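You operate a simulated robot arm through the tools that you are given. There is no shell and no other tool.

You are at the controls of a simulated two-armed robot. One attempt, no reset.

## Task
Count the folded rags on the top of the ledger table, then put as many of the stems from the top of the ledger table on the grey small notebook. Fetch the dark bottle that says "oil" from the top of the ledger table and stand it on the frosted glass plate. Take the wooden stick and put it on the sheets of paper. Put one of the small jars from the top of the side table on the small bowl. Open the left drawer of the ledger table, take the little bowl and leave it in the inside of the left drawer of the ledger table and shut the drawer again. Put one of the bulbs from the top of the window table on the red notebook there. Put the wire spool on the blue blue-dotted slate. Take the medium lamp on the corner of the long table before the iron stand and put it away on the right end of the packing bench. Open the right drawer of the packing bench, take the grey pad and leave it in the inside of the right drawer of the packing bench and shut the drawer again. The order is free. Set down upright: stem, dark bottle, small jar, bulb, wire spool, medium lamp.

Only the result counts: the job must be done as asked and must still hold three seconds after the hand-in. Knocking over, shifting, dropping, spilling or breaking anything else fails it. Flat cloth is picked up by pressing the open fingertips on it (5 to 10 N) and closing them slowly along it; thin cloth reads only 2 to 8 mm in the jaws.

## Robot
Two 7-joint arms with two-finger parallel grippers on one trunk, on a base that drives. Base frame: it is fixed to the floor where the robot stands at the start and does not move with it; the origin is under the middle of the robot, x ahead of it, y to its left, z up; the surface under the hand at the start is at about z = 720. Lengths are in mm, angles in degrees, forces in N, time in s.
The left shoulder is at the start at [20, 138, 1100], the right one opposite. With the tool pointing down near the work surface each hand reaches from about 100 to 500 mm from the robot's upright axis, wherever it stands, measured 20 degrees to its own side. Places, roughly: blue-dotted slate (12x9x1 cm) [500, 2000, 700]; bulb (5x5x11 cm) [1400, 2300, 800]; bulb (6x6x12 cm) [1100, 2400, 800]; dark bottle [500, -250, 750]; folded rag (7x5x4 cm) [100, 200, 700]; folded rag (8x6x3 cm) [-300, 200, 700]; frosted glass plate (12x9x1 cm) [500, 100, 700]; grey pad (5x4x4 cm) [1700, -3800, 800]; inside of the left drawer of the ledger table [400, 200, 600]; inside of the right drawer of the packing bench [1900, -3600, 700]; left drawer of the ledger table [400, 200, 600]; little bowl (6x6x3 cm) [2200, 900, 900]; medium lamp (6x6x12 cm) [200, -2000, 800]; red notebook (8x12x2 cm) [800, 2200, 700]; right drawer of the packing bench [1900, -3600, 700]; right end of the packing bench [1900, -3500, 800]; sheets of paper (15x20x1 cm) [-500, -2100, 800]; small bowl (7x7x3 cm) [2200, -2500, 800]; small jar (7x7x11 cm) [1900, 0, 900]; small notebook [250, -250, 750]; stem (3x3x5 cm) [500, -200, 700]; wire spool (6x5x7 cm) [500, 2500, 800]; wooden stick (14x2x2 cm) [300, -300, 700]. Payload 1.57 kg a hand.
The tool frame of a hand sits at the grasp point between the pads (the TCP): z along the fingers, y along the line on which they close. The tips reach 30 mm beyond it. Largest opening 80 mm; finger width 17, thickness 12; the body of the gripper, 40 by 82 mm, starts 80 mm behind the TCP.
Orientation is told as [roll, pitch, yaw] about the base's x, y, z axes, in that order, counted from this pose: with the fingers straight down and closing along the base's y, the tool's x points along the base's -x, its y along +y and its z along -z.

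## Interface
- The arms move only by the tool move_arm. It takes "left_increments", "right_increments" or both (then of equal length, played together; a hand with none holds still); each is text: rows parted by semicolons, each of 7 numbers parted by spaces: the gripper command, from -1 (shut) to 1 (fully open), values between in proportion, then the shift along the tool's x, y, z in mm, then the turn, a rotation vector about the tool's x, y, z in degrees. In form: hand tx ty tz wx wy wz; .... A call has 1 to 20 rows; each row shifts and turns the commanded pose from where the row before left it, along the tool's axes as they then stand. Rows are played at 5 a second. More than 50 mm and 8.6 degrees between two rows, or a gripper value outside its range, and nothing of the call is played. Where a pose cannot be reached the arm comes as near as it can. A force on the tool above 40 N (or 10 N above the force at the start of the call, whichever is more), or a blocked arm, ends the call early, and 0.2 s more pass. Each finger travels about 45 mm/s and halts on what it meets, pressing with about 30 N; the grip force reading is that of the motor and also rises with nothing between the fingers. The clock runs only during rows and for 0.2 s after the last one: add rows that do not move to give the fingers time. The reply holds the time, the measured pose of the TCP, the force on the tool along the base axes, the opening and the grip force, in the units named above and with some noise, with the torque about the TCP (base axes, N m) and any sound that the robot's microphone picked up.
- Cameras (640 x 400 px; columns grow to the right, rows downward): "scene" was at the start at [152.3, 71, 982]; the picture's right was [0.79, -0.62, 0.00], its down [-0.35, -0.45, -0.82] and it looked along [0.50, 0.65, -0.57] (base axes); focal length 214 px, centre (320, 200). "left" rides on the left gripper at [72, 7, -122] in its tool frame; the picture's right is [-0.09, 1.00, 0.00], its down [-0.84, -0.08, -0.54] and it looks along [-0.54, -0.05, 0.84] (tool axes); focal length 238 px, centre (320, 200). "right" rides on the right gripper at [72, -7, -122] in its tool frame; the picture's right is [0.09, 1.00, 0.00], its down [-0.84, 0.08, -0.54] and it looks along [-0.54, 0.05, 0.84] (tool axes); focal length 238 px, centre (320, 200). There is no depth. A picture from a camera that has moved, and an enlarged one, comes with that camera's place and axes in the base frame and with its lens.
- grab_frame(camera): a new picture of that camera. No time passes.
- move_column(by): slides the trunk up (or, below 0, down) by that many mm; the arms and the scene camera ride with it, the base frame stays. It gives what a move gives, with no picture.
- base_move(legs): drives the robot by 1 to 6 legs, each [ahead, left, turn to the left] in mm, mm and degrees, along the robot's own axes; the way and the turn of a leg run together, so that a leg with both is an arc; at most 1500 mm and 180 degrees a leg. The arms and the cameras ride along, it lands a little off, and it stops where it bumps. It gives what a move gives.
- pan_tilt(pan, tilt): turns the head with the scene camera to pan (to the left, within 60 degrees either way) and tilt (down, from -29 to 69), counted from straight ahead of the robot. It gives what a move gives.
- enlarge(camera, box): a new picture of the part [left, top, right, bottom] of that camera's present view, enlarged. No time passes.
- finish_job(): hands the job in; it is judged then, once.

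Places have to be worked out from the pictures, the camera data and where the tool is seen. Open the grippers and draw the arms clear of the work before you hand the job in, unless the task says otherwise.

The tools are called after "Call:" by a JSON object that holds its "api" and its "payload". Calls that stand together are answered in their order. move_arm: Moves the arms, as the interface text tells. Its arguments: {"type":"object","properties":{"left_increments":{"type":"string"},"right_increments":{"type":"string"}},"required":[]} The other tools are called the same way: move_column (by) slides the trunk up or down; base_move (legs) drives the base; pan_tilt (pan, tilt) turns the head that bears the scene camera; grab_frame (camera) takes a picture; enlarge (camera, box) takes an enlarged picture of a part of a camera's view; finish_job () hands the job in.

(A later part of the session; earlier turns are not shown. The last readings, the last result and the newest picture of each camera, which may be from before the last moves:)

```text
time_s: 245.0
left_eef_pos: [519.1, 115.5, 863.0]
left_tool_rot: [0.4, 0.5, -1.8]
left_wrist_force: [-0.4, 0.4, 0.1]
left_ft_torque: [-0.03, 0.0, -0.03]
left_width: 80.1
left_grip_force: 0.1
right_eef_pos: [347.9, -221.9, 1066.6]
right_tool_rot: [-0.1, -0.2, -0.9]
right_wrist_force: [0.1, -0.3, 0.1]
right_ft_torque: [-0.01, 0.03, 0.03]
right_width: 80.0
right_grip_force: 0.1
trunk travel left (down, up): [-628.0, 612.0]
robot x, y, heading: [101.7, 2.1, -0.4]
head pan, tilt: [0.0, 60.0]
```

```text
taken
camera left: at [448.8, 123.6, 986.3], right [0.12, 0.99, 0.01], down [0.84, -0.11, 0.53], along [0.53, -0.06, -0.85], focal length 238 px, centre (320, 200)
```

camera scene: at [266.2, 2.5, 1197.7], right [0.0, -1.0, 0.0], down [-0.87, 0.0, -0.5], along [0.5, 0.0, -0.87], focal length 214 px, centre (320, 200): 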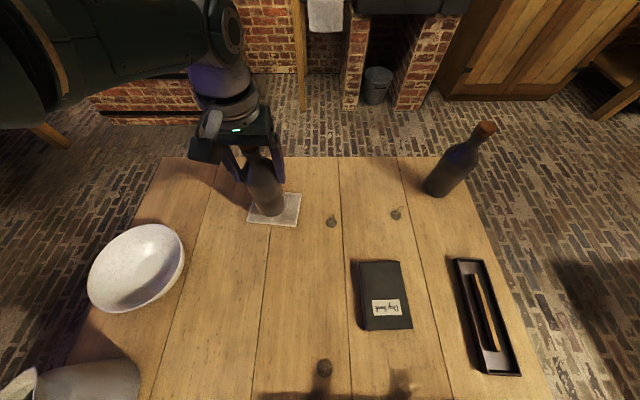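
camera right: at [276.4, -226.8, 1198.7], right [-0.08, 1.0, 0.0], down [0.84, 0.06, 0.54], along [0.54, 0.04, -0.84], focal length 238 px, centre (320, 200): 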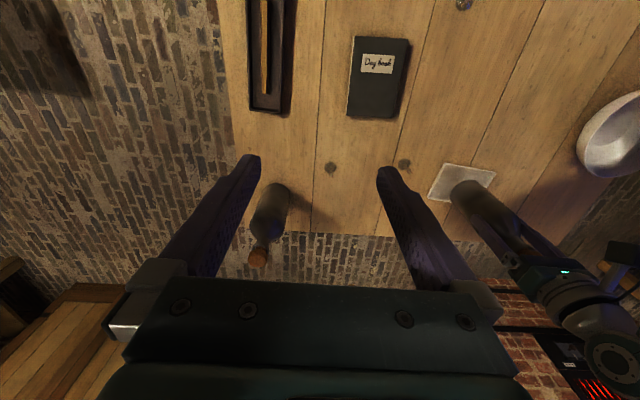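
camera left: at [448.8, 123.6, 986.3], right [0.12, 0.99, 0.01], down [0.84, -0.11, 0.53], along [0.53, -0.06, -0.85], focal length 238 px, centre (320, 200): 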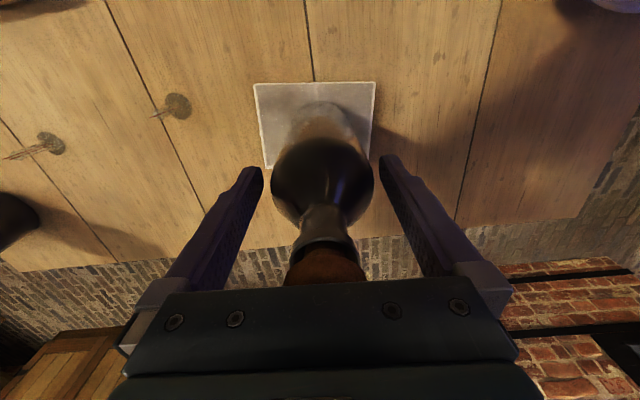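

Bottle stands alone. I raise the hand straight up past the cork.

Call:
{"api": "move_arm", "payload": {"left_increments": "1 0 1 -10 0 0 0; 1 0 0 -20 0 0 0; 1 0 0 -20 0 0 0; 1 0 0 -20 0 0 0; 1 0 0 -20 0 0 0; 1 0 0 -20 0 0 0; 1 0 0 -20 0 0 0; 1 0 0 0 0 0 0"}}

Call:
{"api": "grab_frame", "payload": {"camera": "scene"}}

Call:
{"api": "grab_frame", "payload": {"camera": "left"}}

```text
time_s: 246.8
left_eef_pos: [519.8, 120.3, 990.7]
left_tool_rot: [0.6, 0.6, -1.7]
left_wrist_force: [0.5, -0.5, 0.0]
left_ft_torque: [0.02, -0.02, 0.01]
left_width: 80.2
left_grip_force: 0.1
right_eef_pos: [347.4, -221.8, 1067.6]
right_tool_rot: [0.0, -0.3, -1.0]
right_wrist_force: [-0.1, 0.1, 0.8]
right_ft_torque: [0.0, -0.01, 0.02]
right_width: 80.0
right_grip_force: 0.0
trunk travel left (down, up): [-628.0, 612.0]
robot x, y, heading: [99.8, 2.0, -0.3]
head pan, tilt: [0.0, 60.0]
```

```text
taken
camera scene: at [266.9, 2.0, 1101.2], right [-0.01, -1.0, 0.0], down [-0.86, 0.01, -0.51], along [0.51, -0.01, -0.86], focal length 214 px, centre (320, 200)
```

scene: 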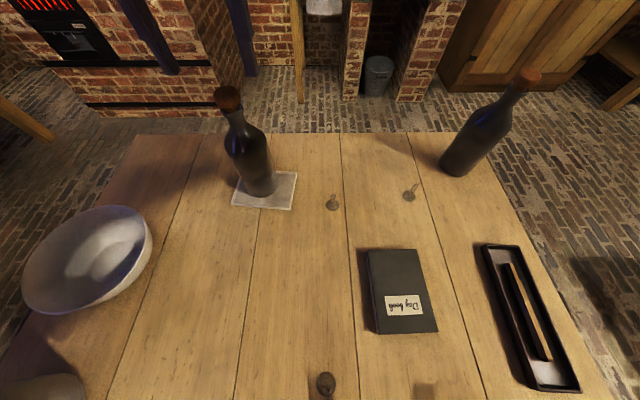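

```text
taken
camera left: at [450.7, 126.7, 1114.5], right [0.12, 0.99, 0.01], down [0.84, -0.11, 0.53], along [0.53, -0.06, -0.85], focal length 238 px, centre (320, 200)
```

left: 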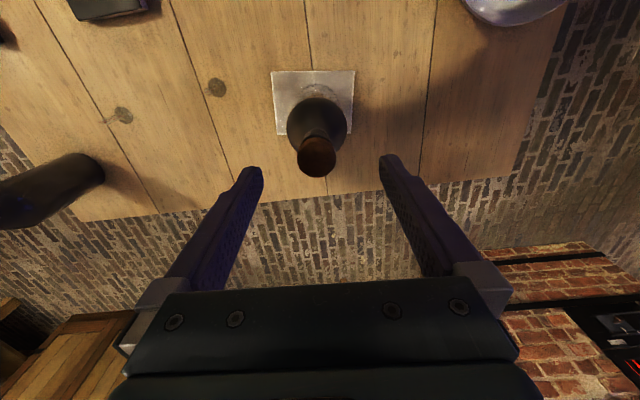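

Oil bottle stands corked on the plate. Next the stems: I park the left hand over the empty table area and move the right hand above stem A.

Call:
{"api": "move_arm", "payload": {"left_increments": "1 20 0 0 0 0 0; 1 20 0 0 0 0 0; 1 20 5 0 0 0 0; 1 20 5 0 0 0 0; 1 20 10 5 0 0 0; 1 20 10 10 0 0 0; 1 20 10 10 0 0 0; 1 20 10 10 0 0 0; 1 10 10 5 0 0 0; 1 0 0 0 0 0 0", "right_increments": "1 -16.7 4 0 0 0 0; 1 -16.7 4 0 0 0 0; 1 -16.7 4 0 0 0 0; 1 -16.7 4 0 0 0 0; 1 -16.7 4 0 0 0 0; 1 -16.7 4 0 0 0 0; 1 -16.7 4 0 0 0 0; 1 -16.7 4 0 0 0 0; 1 -16.7 3.6 0 0 0 0; 1 0 0 0 0 0 0"}}

Call:
{"api": "move_column", "payload": {"by": -140}}

Call:
{"api": "grab_frame", "payload": {"camera": "right"}}

```text
time_s: 249.2
left_eef_pos: [408.7, 226.3, 914.7]
left_tool_rot: [5.4, -0.1, -0.1]
left_wrist_force: [-0.1, 0.7, 0.4]
left_ft_torque: [0.05, -0.02, 0.03]
left_width: 80.1
left_grip_force: 0.1
left hand out of reach, approached as far as the arm can: row 1, 2, 3, 4, 5
right_eef_pos: [497.8, -189.2, 1066.7]
right_tool_rot: [-0.2, -0.2, -1.0]
right_wrist_force: [0.8, 0.0, -0.9]
right_ft_torque: [0.01, 0.0, 0.0]
right_width: 80.3
right_grip_force: 0.1
trunk travel left (down, up): [-628.0, 612.0]
robot x, y, heading: [103.1, 0.9, -0.0]
head pan, tilt: [0.0, 60.0]
stopped in row 10 (left hand): the arm was blocked; the commanded pose is now the measured one
```

```text
time_s: 250.9
left_eef_pos: [405.5, 225.9, 772.6]
left_tool_rot: [5.4, -0.1, -0.1]
left_wrist_force: [0.0, -0.6, -0.2]
left_ft_torque: [0.04, 0.01, 0.02]
left_width: 79.4
left_grip_force: 0.0
right_eef_pos: [499.7, -189.4, 926.6]
right_tool_rot: [0.0, -0.2, -1.0]
right_wrist_force: [-0.1, -1.2, -0.6]
right_ft_torque: [-0.01, -0.02, -0.02]
right_width: 80.0
right_grip_force: 0.1
trunk travel left (down, up): [-488.0, 752.0]
robot x, y, heading: [100.8, -1.5, 0.1]
head pan, tilt: [0.0, 60.0]
```

```text
taken
camera right: at [427.1, -194.0, 1047.4], right [-0.08, 1.0, 0.0], down [0.84, 0.06, 0.55], along [0.54, 0.04, -0.84], focal length 238 px, centre (320, 200)
```

right: 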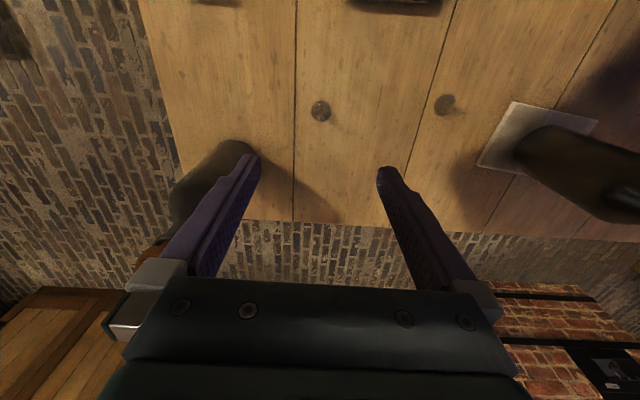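

The left hand ended lower than planned (z 773). I check what is near it before doing anything else.

Call:
{"api": "grab_frame", "payload": {"camera": "left"}}

Call:
{"api": "grab_frame", "payload": {"camera": "scene"}}

```text
taken
camera left: at [335.2, 220.2, 895.2], right [0.09, 0.99, 0.09], down [0.84, -0.13, 0.53], along [0.54, 0.03, -0.84], focal length 238 px, centre (320, 200)
```

left: 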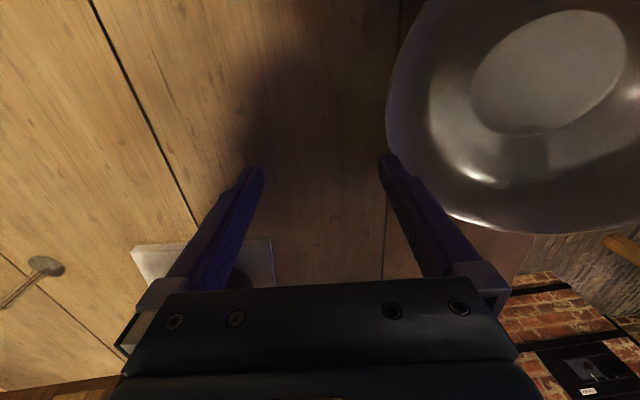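

```text
taken
camera scene: at [266.5, 2.5, 960.7], right [0.0, -1.0, 0.0], down [-0.87, 0.0, -0.5], along [0.5, 0.0, -0.87], focal length 214 px, centre (320, 200)
```

scene: 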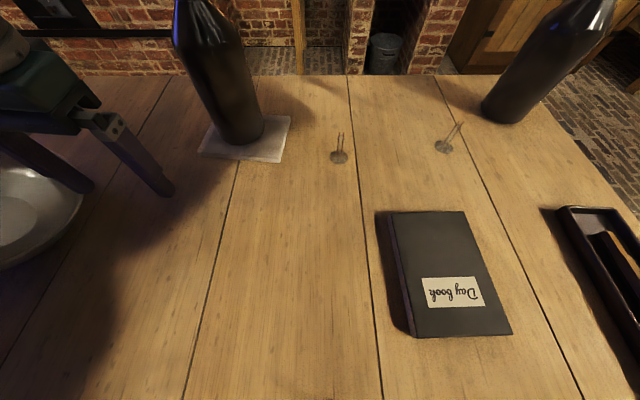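

The left finger is right beside the bowl rim. I look left to make sure the elbow is not touching the jug or glass jar.

Call:
{"api": "pan_tilt", "payload": {"pan": 60, "tilt": 45}}

Call:
{"api": "grab_frame", "payload": {"camera": "scene"}}

```text
time_s: 252.2
left_eef_pos: [407.1, 226.6, 772.3]
left_tool_rot: [5.5, -0.1, 0.0]
left_wrist_force: [-0.3, -1.3, 1.0]
left_ft_torque: [0.03, 0.01, 0.03]
left_width: 79.1
left_grip_force: 0.1
right_eef_pos: [498.6, -189.1, 926.3]
right_tool_rot: [0.1, -0.3, -0.8]
right_wrist_force: [-0.4, 0.8, 0.0]
right_ft_torque: [0.01, -0.03, 0.04]
right_width: 79.9
right_grip_force: 0.1
trunk travel left (down, up): [-488.0, 752.0]
robot x, y, heading: [104.5, 1.6, -0.4]
head pan, tilt: [60.0, 45.0]
```

```text
taken
camera scene: at [240.8, 72.9, 980.2], right [0.86, -0.5, 0.0], down [-0.36, -0.61, -0.71], along [0.36, 0.61, -0.71], focal length 214 px, centre (320, 200)
```

scene: 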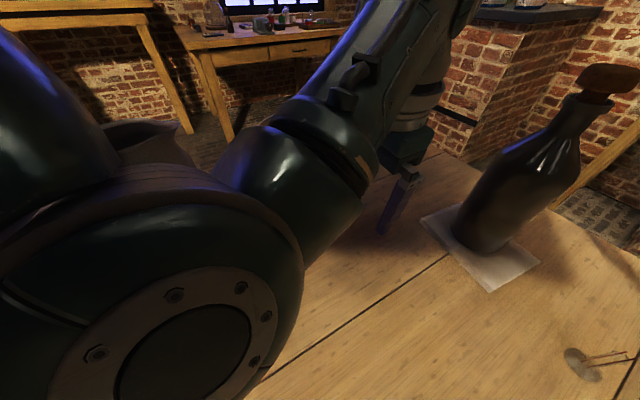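

The elbow is close to the jug and the finger is at the bowl; I zoom to judge whether anything is being touched.

Call:
{"api": "enlarge", "payload": {"camera": "left", "box": [340, 0, 640, 260]}}

Call:
{"api": "enlarge", "payload": {"camera": "scene", "box": [60, 80, 260, 220]}}

```text
1.54 times, centred on (490, 130) of left
camera zoom: at [335.2, 220.3, 895.3], right [0.09, 0.99, 0.09], down [0.84, -0.13, 0.53], along [0.54, 0.03, -0.84], focal length 367 px, centre (58, 308)
```

zoom: 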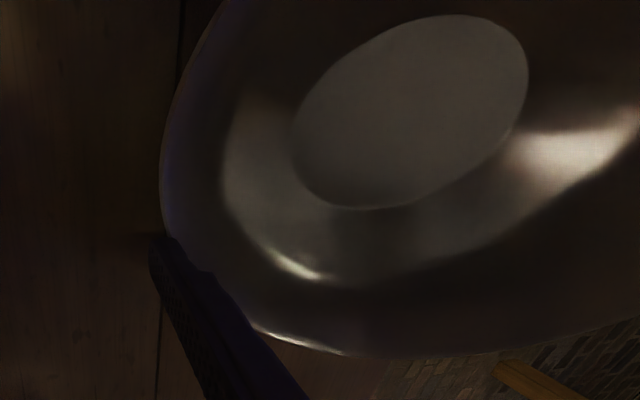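

```text
2.86 times, centred on (160, 150) of scene
camera zoom: at [240.8, 72.9, 980.2], right [0.86, -0.5, 0.0], down [-0.36, -0.61, -0.71], along [0.36, 0.61, -0.71], focal length 613 px, centre (777, 343)
```

zoom: 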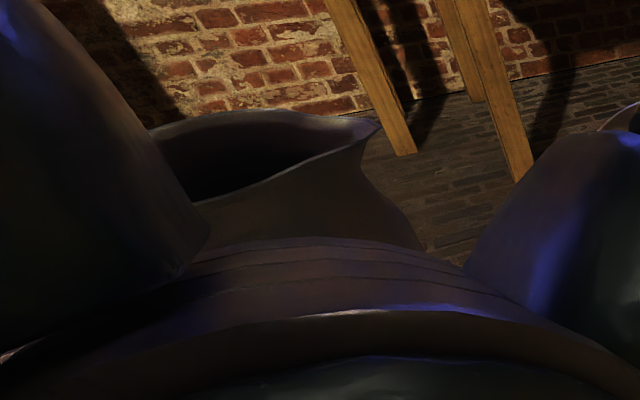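

The finger seems just outside the bowl rim. I raise the trunk straight up (reversing the descent) and then re-inspect bowl and jug.

Call:
{"api": "move_column", "payload": {"by": 140}}

Call:
{"api": "grab_frame", "payload": {"camera": "left"}}

Call:
{"api": "grab_frame", "payload": {"camera": "scene"}}

```text
time_s: 253.8
left_eef_pos: [407.0, 226.2, 912.8]
left_tool_rot: [5.5, -0.1, -0.2]
left_wrist_force: [-0.4, 0.0, -0.6]
left_ft_torque: [0.04, -0.01, 0.01]
left_width: 80.1
left_grip_force: 0.0
right_eef_pos: [498.3, -189.8, 1065.7]
right_tool_rot: [0.0, -0.2, -1.0]
right_wrist_force: [0.5, 0.0, 0.2]
right_ft_torque: [-0.02, 0.01, -0.03]
right_width: 79.8
right_grip_force: 0.1
trunk travel left (down, up): [-628.0, 612.0]
robot x, y, heading: [101.6, -0.6, -0.6]
head pan, tilt: [60.0, 45.0]
```

```text
taken
camera left: at [335.1, 220.4, 1035.2], right [0.09, 0.99, 0.1], down [0.84, -0.13, 0.53], along [0.54, 0.03, -0.84], focal length 238 px, centre (320, 200)
```

left: 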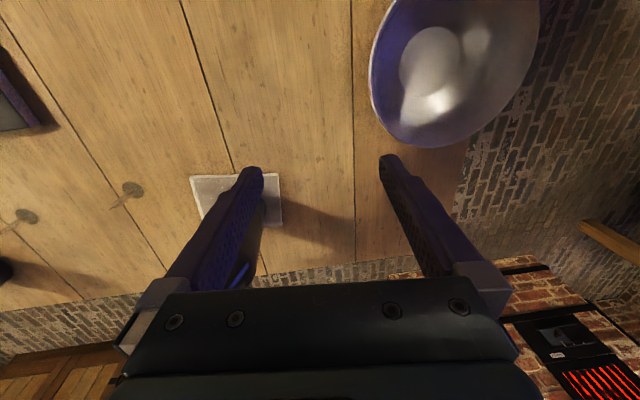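

```text
taken
camera scene: at [240.6, 73.1, 1120.1], right [0.86, -0.5, 0.0], down [-0.36, -0.61, -0.71], along [0.36, 0.61, -0.71], focal length 214 px, centre (320, 200)
```

scene: 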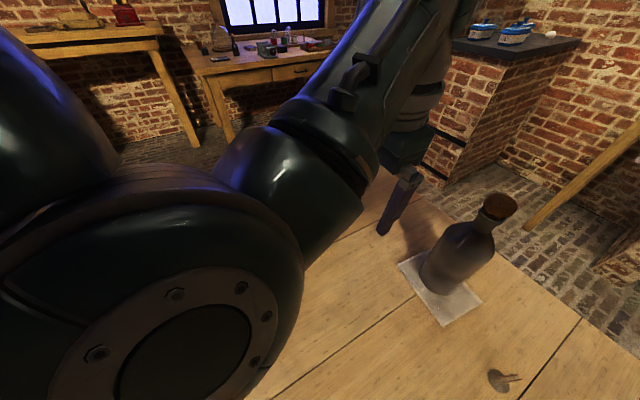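

Comparing with the first pictures, the big bowl was nudged about 20 mm toward +y; I will push it back to its original place (centre ≈[368,361]) from the +y side later. First I raise the left hand to its original high parking pose.

Call:
{"api": "move_arm", "payload": {"left_increments": "1 -6 0 -27 0.8 0 0; 1 -6 0 -27 0.8 0 0; 1 -9 0 -27 0.8 0 0; 1 -9 0 -27 0.8 0 0; 1 -9 0 -27 0.8 0 0; 1 -9 0 -27 0.8 0 0; 1 -9 0 -27 0.7 0 0; 1 -9 0 -26 0 0 0; 1 0 0 0 0 0 0"}}

Call:
{"api": "pan_tilt", "payload": {"pan": 45, "tilt": 60}}

Call:
{"api": "grab_frame", "payload": {"camera": "scene"}}

Call:
{"api": "grab_frame", "payload": {"camera": "left"}}

```text
time_s: 255.8
left_eef_pos: [515.6, 240.7, 1079.5]
left_tool_rot: [-0.8, 0.0, -0.5]
left_wrist_force: [0.2, 0.2, 0.1]
left_ft_torque: [0.04, 0.0, 0.0]
left_width: 80.0
left_grip_force: 0.1
left hand out of reach, approached as far as the arm can: row 1, 2, 3, 4, 5, 6
right_eef_pos: [498.8, -189.7, 1066.8]
right_tool_rot: [0.0, -0.1, -1.0]
right_wrist_force: [-0.2, 0.5, -1.0]
right_ft_torque: [-0.01, 0.01, -0.02]
right_width: 79.8
right_grip_force: 0.1
trunk travel left (down, up): [-628.0, 612.0]
robot x, y, heading: [100.1, -0.3, -0.1]
head pan, tilt: [60.0, 45.0]
```

```text
time_s: 256.6
left_eef_pos: [513.4, 241.4, 1079.5]
left_tool_rot: [-1.0, -0.1, -0.2]
left_wrist_force: [-0.8, 0.4, 0.2]
left_ft_torque: [0.0, 0.01, 0.03]
left_width: 80.2
left_grip_force: 0.1
right_eef_pos: [498.9, -189.1, 1066.6]
right_tool_rot: [0.0, -0.1, -1.0]
right_wrist_force: [-0.8, -0.4, 0.1]
right_ft_torque: [-0.04, 0.05, 0.04]
right_width: 80.0
right_grip_force: 0.0
trunk travel left (down, up): [-628.0, 612.0]
robot x, y, heading: [107.0, -0.2, 0.0]
head pan, tilt: [45.0, 60.0]
```

```text
taken
camera scene: at [247.0, 49.8, 1100.8], right [0.7, -0.71, 0.0], down [-0.61, -0.61, -0.5], along [0.35, 0.35, -0.87], focal length 214 px, centre (320, 200)
```

scene: 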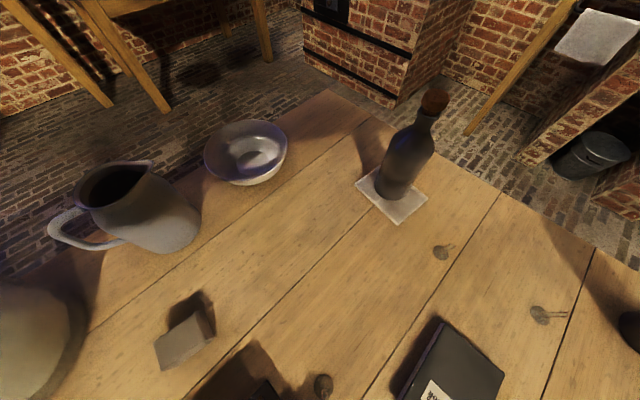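

```text
taken
camera left: at [443.5, 248.6, 1201.2], right [0.1, 1.0, -0.01], down [0.84, -0.07, 0.54], along [0.54, -0.07, -0.84], focal length 238 px, centre (320, 200)
```

left: 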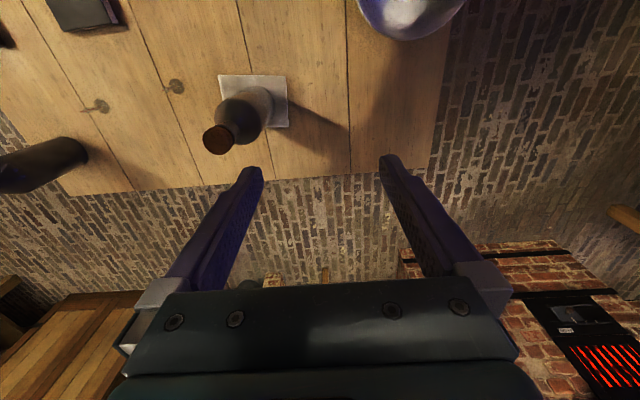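

Jug unchanged; only the bowl moved. Now I lower the trunk and work on stem A with the right hand.

Call:
{"api": "move_column", "payload": {"by": -140}}

Call:
{"api": "move_arm", "payload": {"right_increments": "1 0 0 20 0 0 0; 1 0 0 20 0 0 0; 1 0 0 20 0 0 0; 1 0 0 15 0 0 0; 1 0 0 0 0 0 0"}}

Call:
{"api": "grab_frame", "payload": {"camera": "right"}}

Call:
{"api": "pan_tilt", "payload": {"pan": -20, "tilt": 40}}

Call:
{"api": "grab_frame", "payload": {"camera": "scene"}}

```text
time_s: 258.3
left_eef_pos: [514.2, 241.0, 938.1]
left_tool_rot: [-0.9, -0.1, -0.3]
left_wrist_force: [-0.4, 0.1, 0.6]
left_ft_torque: [0.03, 0.03, 0.0]
left_width: 79.8
left_grip_force: 0.1
right_eef_pos: [499.1, -190.0, 926.0]
right_tool_rot: [0.0, -0.2, -1.0]
right_wrist_force: [-0.1, -0.4, -0.2]
right_ft_torque: [0.02, -0.01, -0.01]
right_width: 80.0
right_grip_force: 0.1
trunk travel left (down, up): [-488.0, 752.0]
robot x, y, heading: [98.8, 0.2, -0.1]
head pan, tilt: [45.0, 60.0]
```

```text
time_s: 259.5
left_eef_pos: [515.1, 241.1, 938.4]
left_tool_rot: [-0.9, -0.1, -0.2]
left_wrist_force: [-0.5, 0.5, -1.1]
left_ft_torque: [-0.03, -0.02, 0.02]
left_width: 80.2
left_grip_force: 0.1
right_eef_pos: [498.7, -188.1, 851.0]
right_tool_rot: [-0.1, -0.1, -1.1]
right_wrist_force: [-0.6, -0.9, -0.3]
right_ft_torque: [0.0, -0.03, 0.02]
right_width: 80.1
right_grip_force: 0.1
trunk travel left (down, up): [-488.0, 752.0]
robot x, y, heading: [98.7, 2.9, -0.2]
head pan, tilt: [45.0, 60.0]
```

```text
taken
camera right: at [426.8, -193.9, 971.8], right [-0.08, 1.0, 0.0], down [0.84, 0.06, 0.55], along [0.54, 0.04, -0.84], focal length 238 px, centre (320, 200)
```

right: 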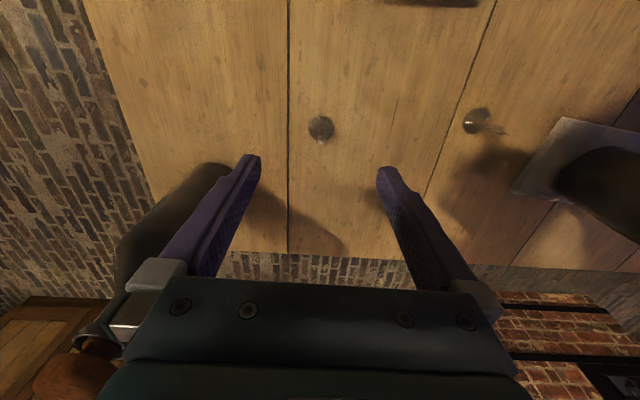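

```text
time_s: 260.9
left_eef_pos: [515.6, 240.7, 938.9]
left_tool_rot: [-1.0, -0.1, -0.3]
left_wrist_force: [0.0, -1.0, -0.3]
left_ft_torque: [0.01, 0.0, 0.02]
left_width: 79.7
left_grip_force: 0.1
right_eef_pos: [498.8, -188.3, 852.3]
right_tool_rot: [0.0, -0.1, -1.0]
right_wrist_force: [0.2, 1.0, 0.9]
right_ft_torque: [0.01, -0.05, -0.02]
right_width: 80.0
right_grip_force: 0.0
trunk travel left (down, up): [-488.0, 752.0]
robot x, y, heading: [102.7, -0.9, -0.2]
head pan, tilt: [-20.0, 40.0]
```

```text
taken
camera scene: at [279.5, -26.5, 987.4], right [-0.34, -0.94, 0.0], down [-0.6, 0.22, -0.77], along [0.72, -0.26, -0.64], focal length 214 px, centre (320, 200)
```

scene: 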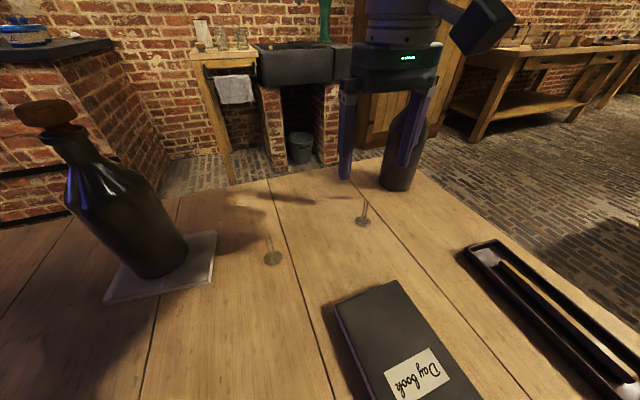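

I zoom on the stem to learn its shape.

Call:
{"api": "enlarge", "payload": {"camera": "scene", "box": [335, 185, 395, 235]}}

Call:
{"api": "enlarge", "payload": {"camera": "right", "box": [290, 100, 350, 160]}}

```text
8.00 times, centred on (365, 210) of scene
camera zoom: at [279.5, -26.5, 987.4], right [-0.34, -0.94, 0.0], down [-0.6, 0.22, -0.77], along [0.72, -0.26, -0.64], focal length 1716 px, centre (-40, 120)
```

zoom: 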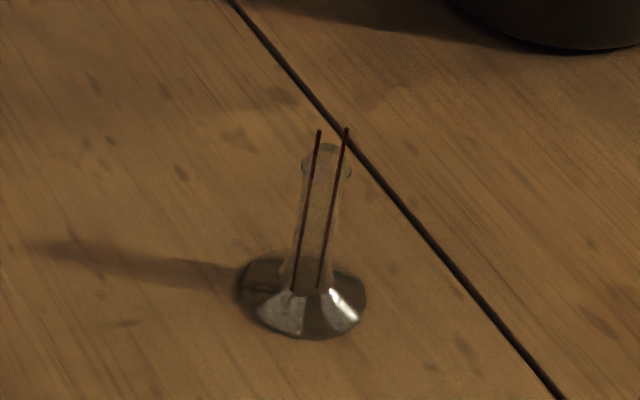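

```text
6.67 times, centred on (320, 130) of right
camera zoom: at [426.8, -193.9, 972.0], right [-0.08, 1.0, 0.0], down [0.84, 0.06, 0.55], along [0.54, 0.04, -0.84], focal length 1589 px, centre (320, 667)
```

zoom: 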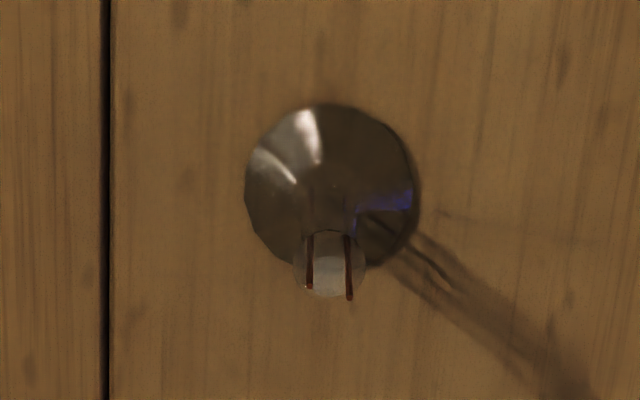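

The stem is a flared glass foot with a ~10 mm tube and two wires; axis at [498,-187]. I narrow the opening, descend so the tips stop above the foot (TCP z≈763).

Call:
{"api": "move_arm", "payload": {"right_increments": "0.3 0.8 1.2 15 0 0 0; 0 0 0 20 0 0 0; 0 0 0 20 0 0 0; 0 0 0 18 0 0 0; 0 0 0 14 0 0 0; 0 0 0 0 0 0 0"}}

Call:
{"api": "grab_frame", "payload": {"camera": "right"}}

Call:
{"api": "enlarge", "payload": {"camera": "scene", "box": [315, 165, 415, 245]}}

```text
time_s: 262.2
left_eef_pos: [515.5, 240.5, 939.5]
left_tool_rot: [-1.0, -0.1, -0.3]
left_wrist_force: [0.4, 0.6, -0.8]
left_ft_torque: [-0.02, -0.01, 0.02]
left_width: 80.0
left_grip_force: 0.0
right_eef_pos: [496.5, -189.0, 763.5]
right_tool_rot: [0.0, -0.2, -0.9]
right_wrist_force: [-0.6, -0.9, 0.4]
right_ft_torque: [0.04, 0.03, 0.01]
right_width: 39.9
right_grip_force: 0.2
trunk travel left (down, up): [-488.0, 752.0]
robot x, y, heading: [104.7, 1.2, 0.0]
head pan, tilt: [-20.0, 40.0]
```

```text
taken
camera right: at [425.3, -192.9, 884.4], right [-0.08, 1.0, 0.0], down [0.84, 0.06, 0.55], along [0.54, 0.04, -0.84], focal length 238 px, centre (320, 200)
```

right: 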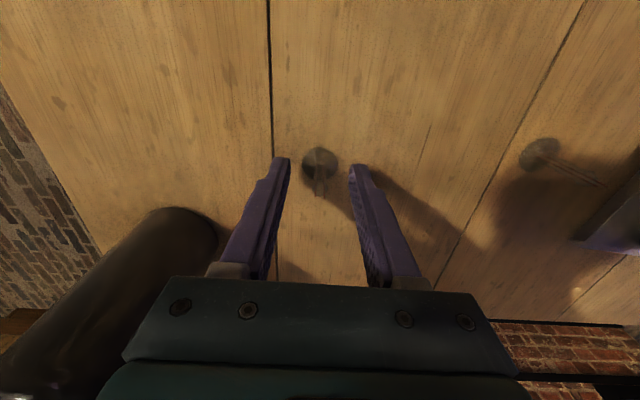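

```text
5.00 times, centred on (365, 205) of scene
camera zoom: at [279.5, -26.6, 987.5], right [-0.35, -0.94, 0.0], down [-0.6, 0.22, -0.77], along [0.72, -0.26, -0.64], focal length 1072 px, centre (95, 175)
```

zoom: 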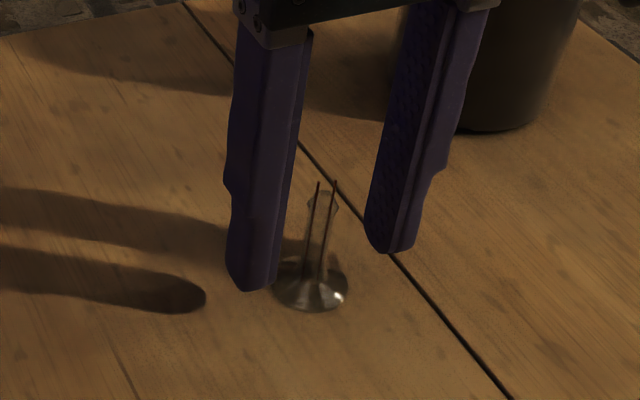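

Stem is centred between the fingers. I close gently on the tube.

Call:
{"api": "move_arm", "payload": {"right_increments": "-0.3 0 0 0 0 0 0; -0.5 0 0 0 0 0 0; -0.65 0 0 0 0 0 0; -0.75 0 0 0 0 0 0; -0.85 0 0 0 0 0 0; -0.9 0 0 0 0 0 0; -0.9 0 0 0 0 0 0"}}

Call:
{"api": "enlarge", "payload": {"camera": "scene", "box": [315, 165, 415, 245]}}

```text
time_s: 263.9
left_eef_pos: [516.3, 240.2, 937.9]
left_tool_rot: [-0.8, -0.2, -0.4]
left_wrist_force: [-0.5, -0.3, 0.2]
left_ft_torque: [0.03, 0.03, 0.05]
left_width: 79.8
left_grip_force: 0.1
right_eef_pos: [497.5, -187.0, 763.4]
right_tool_rot: [0.0, -0.3, -1.0]
right_wrist_force: [-0.2, -0.5, -0.2]
right_ft_torque: [-0.02, 0.03, -0.01]
right_width: 8.3
right_grip_force: 26.9
trunk travel left (down, up): [-488.0, 752.0]
robot x, y, heading: [101.4, 1.1, -0.0]
head pan, tilt: [-20.0, 40.0]
```

```text
5.00 times, centred on (365, 205) of scene
camera zoom: at [279.5, -26.6, 987.5], right [-0.35, -0.94, 0.0], down [-0.6, 0.22, -0.77], along [0.72, -0.26, -0.64], focal length 1072 px, centre (95, 175)
```

zoom: 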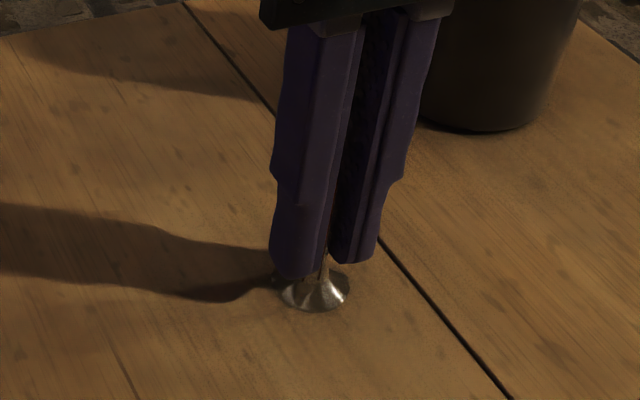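

Held at 8.3 mm. I lift the stem and carry it over the Day book to [345,-118].

Call:
{"api": "move_arm", "payload": {"right_increments": "-0.9 0 0 -10 0 0 0; -0.9 0 0 -20 0 0 0; -0.9 0 0 -25 0 0 0; -0.9 19.15 8.3 0 0 0 0; -0.9 19.15 8.3 0 0 0 0; -0.9 19.15 8.3 0 0 0 0; -0.9 19.15 8.3 0 0 0 0; -0.9 19.15 8.3 0 0 0 0; -0.9 19.15 8.3 0 0 0 0; -0.9 19.15 8.3 0 0 0 0; -0.9 19.15 8.3 0 0 0 0; -0.9 0 0 0 0 0 0"}}

Call:
{"api": "grab_frame", "payload": {"camera": "right"}}

Call:
{"api": "grab_frame", "payload": {"camera": "scene"}}

```text
time_s: 266.4
left_eef_pos: [514.7, 241.2, 938.4]
left_tool_rot: [-0.9, -0.1, -0.3]
left_wrist_force: [-0.9, -0.2, 0.0]
left_ft_torque: [0.0, 0.01, 0.03]
left_width: 80.0
left_grip_force: 0.1
right_eef_pos: [346.4, -119.1, 819.2]
right_tool_rot: [0.0, -0.2, -1.0]
right_wrist_force: [-0.2, -0.1, -0.7]
right_ft_torque: [0.0, 0.01, -0.02]
right_width: 8.3
right_grip_force: 27.2
trunk travel left (down, up): [-488.0, 752.0]
robot x, y, heading: [100.7, -1.2, -0.5]
head pan, tilt: [-20.0, 40.0]
```

```text
taken
camera right: at [273.9, -124.7, 940.2], right [-0.07, 1.0, 0.0], down [0.84, 0.06, 0.55], along [0.54, 0.04, -0.84], focal length 238 px, centre (320, 200)
```

right: 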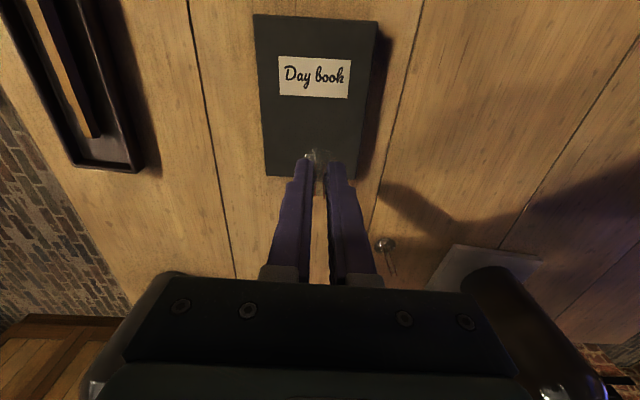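

```text
taken
camera scene: at [279.6, -26.6, 987.5], right [-0.35, -0.94, 0.0], down [-0.6, 0.22, -0.77], along [0.72, -0.26, -0.64], focal length 214 px, centre (320, 200)
```

scene: 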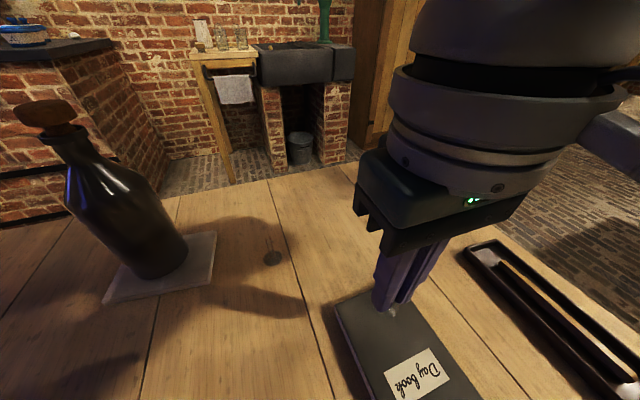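

The stem is over the book (book spans about x 256–379). I lower 28 mm then creep to contact.

Call:
{"api": "move_arm", "payload": {"right_increments": "-0.9 0 0 10 0 0 0; -0.9 0 0 10 0 0 0; -0.9 0 0 8 0 0 0; -0.9 0 0 0 0 0 0"}}

Call:
{"api": "move_arm", "payload": {"right_increments": "-0.9 0 0 1.5 0 0 0; -0.9 0 0 1.5 0 0 0; -0.9 0 0 0 0 0 0"}}

Call:
{"api": "move_arm", "payload": {"right_increments": "-0.9 0 0 1.5 0 0 0; -0.9 0 0 1.5 0 0 0; -0.9 0 0 0 0 0 0"}}

```text
time_s: 267.4
left_eef_pos: [515.7, 240.9, 939.4]
left_tool_rot: [-0.9, 0.0, -0.3]
left_wrist_force: [-0.8, 0.0, 0.0]
left_ft_torque: [-0.01, 0.01, 0.02]
left_width: 80.2
left_grip_force: 0.1
right_eef_pos: [346.6, -118.9, 792.0]
right_tool_rot: [0.0, -0.2, -1.0]
right_wrist_force: [0.8, -0.4, 0.3]
right_ft_torque: [0.02, -0.03, 0.0]
right_width: 8.3
right_grip_force: 27.1
trunk travel left (down, up): [-488.0, 752.0]
robot x, y, heading: [103.6, 2.3, -0.3]
head pan, tilt: [-20.0, 40.0]
```

```text
time_s: 268.2
left_eef_pos: [514.3, 239.6, 939.8]
left_tool_rot: [-0.8, -0.1, -0.4]
left_wrist_force: [0.8, -1.8, -0.5]
left_ft_torque: [0.0, 0.04, 0.01]
left_width: 79.5
left_grip_force: 0.0
right_eef_pos: [346.3, -118.9, 787.7]
right_tool_rot: [0.0, -0.1, -1.1]
right_wrist_force: [-0.3, -0.4, 0.4]
right_ft_torque: [-0.01, -0.02, -0.06]
right_width: 8.7
right_grip_force: 27.1
trunk travel left (down, up): [-488.0, 752.0]
robot x, y, heading: [103.0, -0.9, -0.0]
head pan, tilt: [-20.0, 40.0]
```

```text
time_s: 269.1
left_eef_pos: [515.7, 240.8, 939.5]
left_tool_rot: [-0.8, -0.1, -0.3]
left_wrist_force: [0.1, -0.3, -0.4]
left_ft_torque: [0.04, -0.02, 0.02]
left_width: 80.1
left_grip_force: 0.0
right_eef_pos: [346.2, -118.6, 784.0]
right_tool_rot: [0.1, -0.2, -1.0]
right_wrist_force: [0.3, 0.8, -0.1]
right_ft_torque: [-0.05, 0.01, 0.0]
right_width: 8.4
right_grip_force: 27.3
trunk travel left (down, up): [-488.0, 752.0]
robot x, y, heading: [99.0, -0.2, -0.2]
head pan, tilt: [-20.0, 40.0]
```

Call:
{"api": "enlarge", "payload": {"camera": "scene", "box": [340, 270, 440, 350]}}

Call:
{"api": "move_arm", "payload": {"right_increments": "-0.9 0 0 1 0 0 0; -0.9 0 0 1 0 0 0; -0.9 0 0 0 0 0 0"}}

Call:
{"api": "move_arm", "payload": {"right_increments": "-0.9 0 0 1 0 0 0; -0.9 0 0 1 0 0 0; -0.9 0 0 0 0 0 0"}}

```text
5.00 times, centred on (390, 310) of scene
camera zoom: at [279.5, -26.5, 987.4], right [-0.35, -0.94, 0.0], down [-0.6, 0.22, -0.77], along [0.72, -0.26, -0.64], focal length 1072 px, centre (-30, -350)
```

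zoom: 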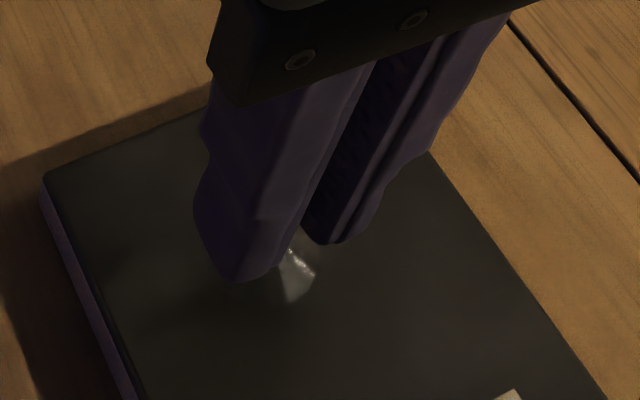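

```text
time_s: 269.9
left_eef_pos: [515.5, 240.9, 938.9]
left_tool_rot: [-0.9, -0.2, -0.2]
left_wrist_force: [-0.6, -0.5, 0.3]
left_ft_torque: [0.02, 0.01, 0.02]
left_width: 80.0
left_grip_force: 0.0
right_eef_pos: [346.8, -117.4, 782.2]
right_tool_rot: [0.0, -0.2, -1.0]
right_wrist_force: [-0.6, -1.0, 0.1]
right_ft_torque: [0.03, 0.04, -0.05]
right_width: 8.1
right_grip_force: 27.7
trunk travel left (down, up): [-488.0, 752.0]
robot x, y, heading: [101.1, 2.7, 0.1]
head pan, tilt: [-20.0, 40.0]
```

```text
time_s: 270.6
left_eef_pos: [513.8, 240.4, 939.2]
left_tool_rot: [-0.9, -0.1, -0.3]
left_wrist_force: [0.7, 0.1, 0.6]
left_ft_torque: [0.03, -0.05, -0.01]
left_width: 80.0
left_grip_force: 0.1
right_eef_pos: [348.1, -118.7, 781.0]
right_tool_rot: [0.0, -0.2, -1.1]
right_wrist_force: [-0.6, 0.4, 0.3]
right_ft_torque: [0.01, 0.02, 0.0]
right_width: 8.4
right_grip_force: 27.5
trunk travel left (down, up): [-488.0, 752.0]
robot x, y, heading: [101.1, -1.4, -0.3]
head pan, tilt: [-20.0, 40.0]
```

Call:
{"api": "move_arm", "payload": {"right_increments": "-0.9 0 0 1 0 0 0; -0.9 0 0 0.7 0 0 0; -0.9 0 0 0 0 0 0"}}

Call:
{"api": "move_arm", "payload": {"right_increments": "-0.9 0 0 1 0 0 0; -0.9 0 0 0.7 0 0 0; -0.9 0 0 0 0 0 0"}}

Call:
{"api": "enlarge", "payload": {"camera": "scene", "box": [340, 270, 440, 350]}}

```text
time_s: 271.4
left_eef_pos: [515.2, 240.3, 938.9]
left_tool_rot: [-0.9, -0.1, -0.3]
left_wrist_force: [0.1, -0.1, 0.0]
left_ft_torque: [0.0, -0.03, 0.02]
left_width: 79.9
left_grip_force: 0.0
right_eef_pos: [347.6, -118.7, 779.1]
right_tool_rot: [0.0, -0.3, -0.9]
right_wrist_force: [-0.7, -0.7, 10.1]
right_ft_torque: [0.03, -0.02, 0.0]
right_width: 8.5
right_grip_force: 27.5
trunk travel left (down, up): [-488.0, 752.0]
robot x, y, heading: [100.1, 1.9, -0.3]
head pan, tilt: [-20.0, 40.0]
```

```text
time_s: 272.2
left_eef_pos: [516.7, 240.1, 939.7]
left_tool_rot: [-1.0, 0.0, -0.3]
left_wrist_force: [0.2, 0.3, 0.0]
left_ft_torque: [-0.01, 0.03, -0.04]
left_width: 79.9
left_grip_force: 0.1
right_eef_pos: [348.9, -117.8, 779.2]
right_tool_rot: [0.0, -0.3, -0.9]
right_wrist_force: [-4.6, -0.3, 33.9]
right_ft_torque: [0.02, 0.11, -0.01]
right_width: 8.3
right_grip_force: 27.4
trunk travel left (down, up): [-488.0, 752.0]
robot x, y, heading: [98.1, -1.3, 0.0]
head pan, tilt: [-20.0, 40.0]
```

```text
5.00 times, centred on (390, 310) of scene
camera zoom: at [280.0, -27.2, 987.9], right [-0.35, -0.94, 0.0], down [-0.6, 0.22, -0.77], along [0.72, -0.27, -0.64], focal length 1072 px, centre (-30, -350)
```

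zoom: 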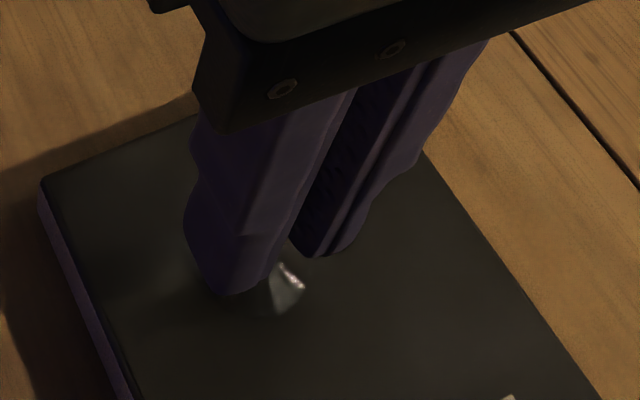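

Firm contact (34 N) – book top at z≈736. I ease up 1.6 mm and release slowly, then rise.

Call:
{"api": "move_arm", "payload": {"right_increments": "-0.9 0 0 -1.6 0 0 0; -0.9 0 0 0 0 0 0; -0.75 0 0 0 0 0 0; -0.6 0 0 0 0 0 0; -0.3 0 0 0 0 0 0; 0 0 0 0 0 0 0; 0 0 0 0 0 0 0; 0 0 0 -20 0 0 0; 0 0 0 -30 0 0 0; 0 0 0 -30 0 0 0; 0 0 0 0 0 0 0"}}

Call:
{"api": "grab_frame", "payload": {"camera": "right"}}

Call:
{"api": "enlarge", "payload": {"camera": "scene", "box": [320, 250, 440, 350]}}

```text
time_s: 274.6
left_eef_pos: [514.1, 239.6, 938.0]
left_tool_rot: [-1.0, -0.1, -0.2]
left_wrist_force: [0.1, -0.7, 0.1]
left_ft_torque: [0.0, 0.01, 0.02]
left_width: 80.2
left_grip_force: 0.0
right_eef_pos: [347.4, -119.6, 860.7]
right_tool_rot: [0.0, -0.2, -1.0]
right_wrist_force: [-1.1, -0.5, 0.0]
right_ft_torque: [0.03, -0.01, -0.03]
right_width: 39.9
right_grip_force: 0.0
trunk travel left (down, up): [-488.0, 752.0]
robot x, y, heading: [101.7, 0.9, 0.0]
head pan, tilt: [-20.0, 40.0]
```

```text
taken
camera right: at [274.8, -124.5, 980.5], right [-0.07, 1.0, 0.0], down [0.84, 0.06, 0.55], along [0.54, 0.04, -0.84], focal length 238 px, centre (320, 200)
```

right: 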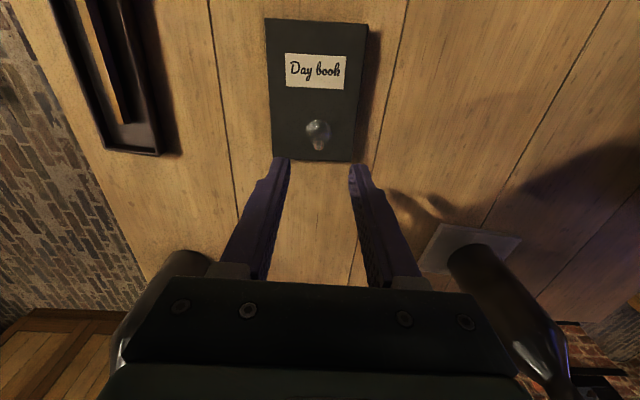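

```text
4.00 times, centred on (380, 300) of scene
camera zoom: at [279.5, -26.5, 987.4], right [-0.35, -0.94, 0.0], down [-0.6, 0.22, -0.77], along [0.72, -0.26, -0.64], focal length 858 px, centre (80, -200)
```

zoom: 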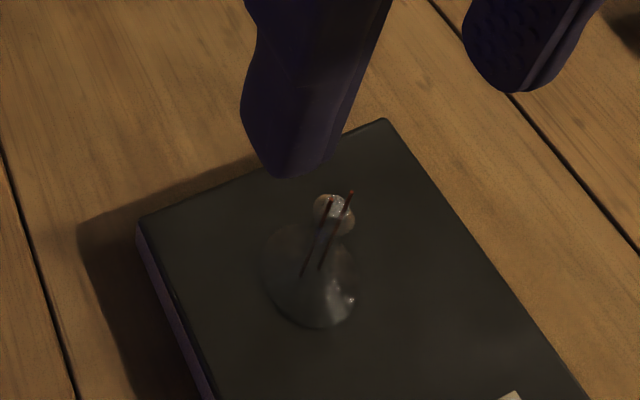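

Stem 1 stands on the Day book. Next stem B near [478,-31].

Call:
{"api": "move_arm", "payload": {"right_increments": "0 -18.5 12.9 0 0 0 0; 0 -18.5 12.9 0 0 0 0; 0 -18.5 12.9 0 0 0 0; 0 -18.5 12.9 0 0 0 0; 0 -18.5 12.9 0 0 0 0; 0 -18.5 12.9 0 0 0 0; 0 -18.5 12.9 0 0 0 0; 0 0 0 0 0 0 0"}}

Call:
{"api": "grab_frame", "payload": {"camera": "right"}}

Call:
{"api": "enlarge", "payload": {"camera": "right", "box": [280, 90, 360, 170]}}

```text
time_s: 276.4
left_eef_pos: [515.9, 241.1, 939.3]
left_tool_rot: [-0.9, -0.2, -0.3]
left_wrist_force: [0.2, -0.2, -0.4]
left_ft_torque: [-0.03, 0.0, -0.03]
left_width: 80.0
left_grip_force: 0.3
right_eef_pos: [476.5, -29.8, 860.9]
right_tool_rot: [0.0, -0.2, -1.0]
right_wrist_force: [-0.4, 0.2, 0.6]
right_ft_torque: [0.0, 0.02, -0.03]
right_width: 39.8
right_grip_force: 0.0
trunk travel left (down, up): [-488.0, 752.0]
robot x, y, heading: [102.5, 3.1, -0.2]
head pan, tilt: [-20.0, 40.0]
```

```text
taken
camera right: at [404.9, -35.1, 981.2], right [-0.08, 1.0, 0.0], down [0.84, 0.06, 0.55], along [0.54, 0.04, -0.84], focal length 238 px, centre (320, 200)
```

right: 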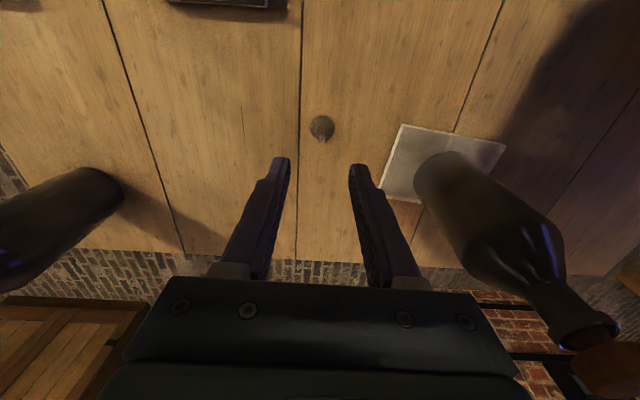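

```text
5.00 times, centred on (320, 130) of right
camera zoom: at [404.9, -35.1, 981.2], right [-0.08, 1.0, 0.0], down [0.84, 0.06, 0.55], along [0.54, 0.04, -0.84], focal length 1192 px, centre (320, 550)
```

zoom: 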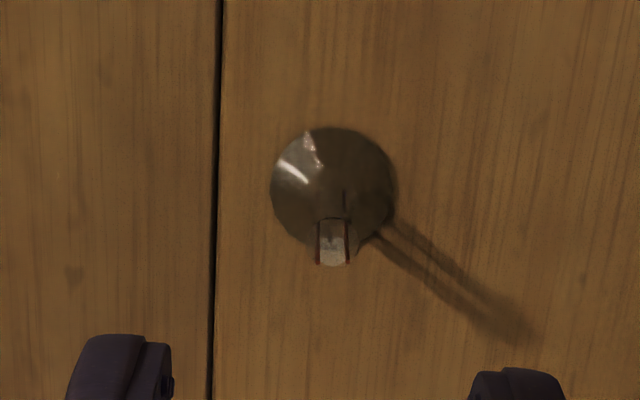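

Stem B axis at about [477,-27]. I align and descend to TCP z≈763.

Call:
{"api": "move_arm", "payload": {"right_increments": "0 -0.7 2.4 20 0 0 0; 0 0 0 20 0 0 0; 0 0 0 20 0 0 0; 0 0 0 20 0 0 0; 0 0 0 17 0 0 0; 0 0 0 0 0 0 0"}}

Call:
{"api": "grab_frame", "payload": {"camera": "right"}}

Call:
{"api": "enlarge", "payload": {"camera": "scene", "box": [220, 200, 340, 300]}}

```text
time_s: 277.9
left_eef_pos: [513.5, 239.7, 938.8]
left_tool_rot: [-0.9, -0.1, -0.3]
left_wrist_force: [-0.3, -0.4, 0.4]
left_ft_torque: [0.02, 0.02, -0.01]
left_width: 80.2
left_grip_force: 0.1
right_eef_pos: [478.8, -29.5, 762.8]
right_tool_rot: [-0.1, -0.2, -1.0]
right_wrist_force: [0.5, 0.0, -0.1]
right_ft_torque: [0.01, 0.02, -0.04]
right_width: 39.8
right_grip_force: 0.0
trunk travel left (down, up): [-488.0, 752.0]
robot x, y, heading: [103.1, 3.1, -0.3]
head pan, tilt: [-20.0, 40.0]
```

```text
taken
camera right: at [406.6, -32.5, 882.6], right [-0.08, 1.0, 0.0], down [0.84, 0.06, 0.55], along [0.54, 0.04, -0.84], focal length 238 px, centre (320, 200)
```

right: 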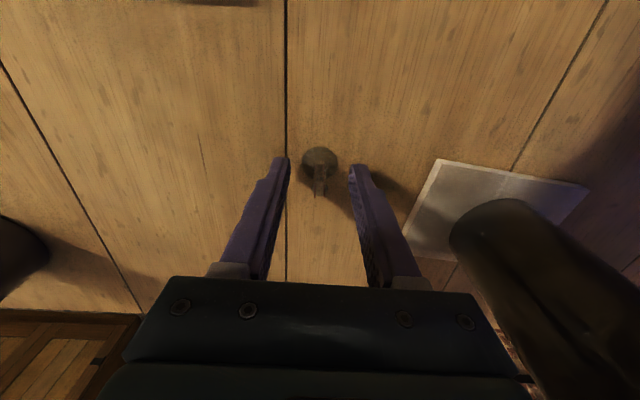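

```text
4.00 times, centred on (280, 250) of scene
camera zoom: at [279.5, -26.6, 987.5], right [-0.35, -0.94, 0.0], down [-0.6, 0.22, -0.77], along [0.72, -0.26, -0.64], focal length 858 px, centre (480, 0)
```

zoom: 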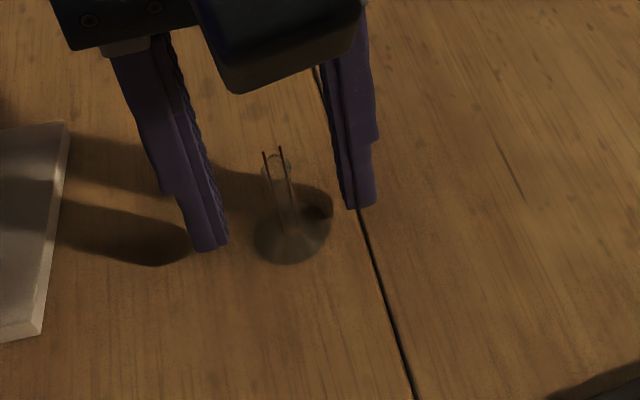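

Stem B is centred between the fingers. I close, lift, and carry it to [290,-122] on the book (behind stem 1).

Call:
{"api": "move_arm", "payload": {"right_increments": "-0.3 0 0 0 0 0 0; -0.5 0 0 0 0 0 0; -0.65 0 0 0 0 0 0; -0.75 0 0 0 0 0 0; -0.85 0 0 0 0 0 0; -0.9 0 0 0 0 0 0; -0.9 0 0 0 0 0 0; -0.9 0 0 -10 0 0 0; -0.9 0 0 -20 0 0 0; -0.9 0 0 -30 0 0 0; -0.9 0 0 -40 0 0 0; -0.9 0 0 0 0 0 0"}}

Call:
{"api": "grab_frame", "payload": {"camera": "right"}}

```text
time_s: 280.4
left_eef_pos: [515.7, 240.7, 939.8]
left_tool_rot: [-0.9, -0.2, -0.3]
left_wrist_force: [-0.1, 0.4, 0.3]
left_ft_torque: [0.01, -0.03, 0.0]
left_width: 80.0
left_grip_force: 0.0
right_eef_pos: [475.4, -28.0, 863.1]
right_tool_rot: [0.0, -0.2, -0.9]
right_wrist_force: [0.0, 0.0, -0.7]
right_ft_torque: [0.0, 0.02, 0.02]
right_width: 9.0
right_grip_force: 27.5
trunk travel left (down, up): [-488.0, 752.0]
robot x, y, heading: [101.3, -3.5, -0.3]
head pan, tilt: [-20.0, 40.0]
```

```text
taken
camera right: at [404.2, -33.2, 983.0], right [-0.07, 1.0, 0.0], down [0.84, 0.06, 0.54], along [0.54, 0.04, -0.84], focal length 238 px, centre (320, 200)
```

right: 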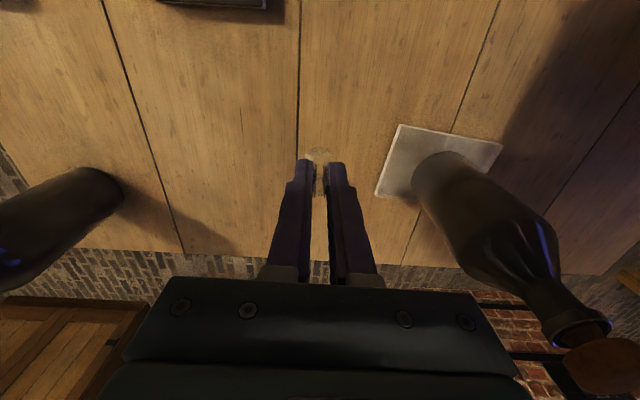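

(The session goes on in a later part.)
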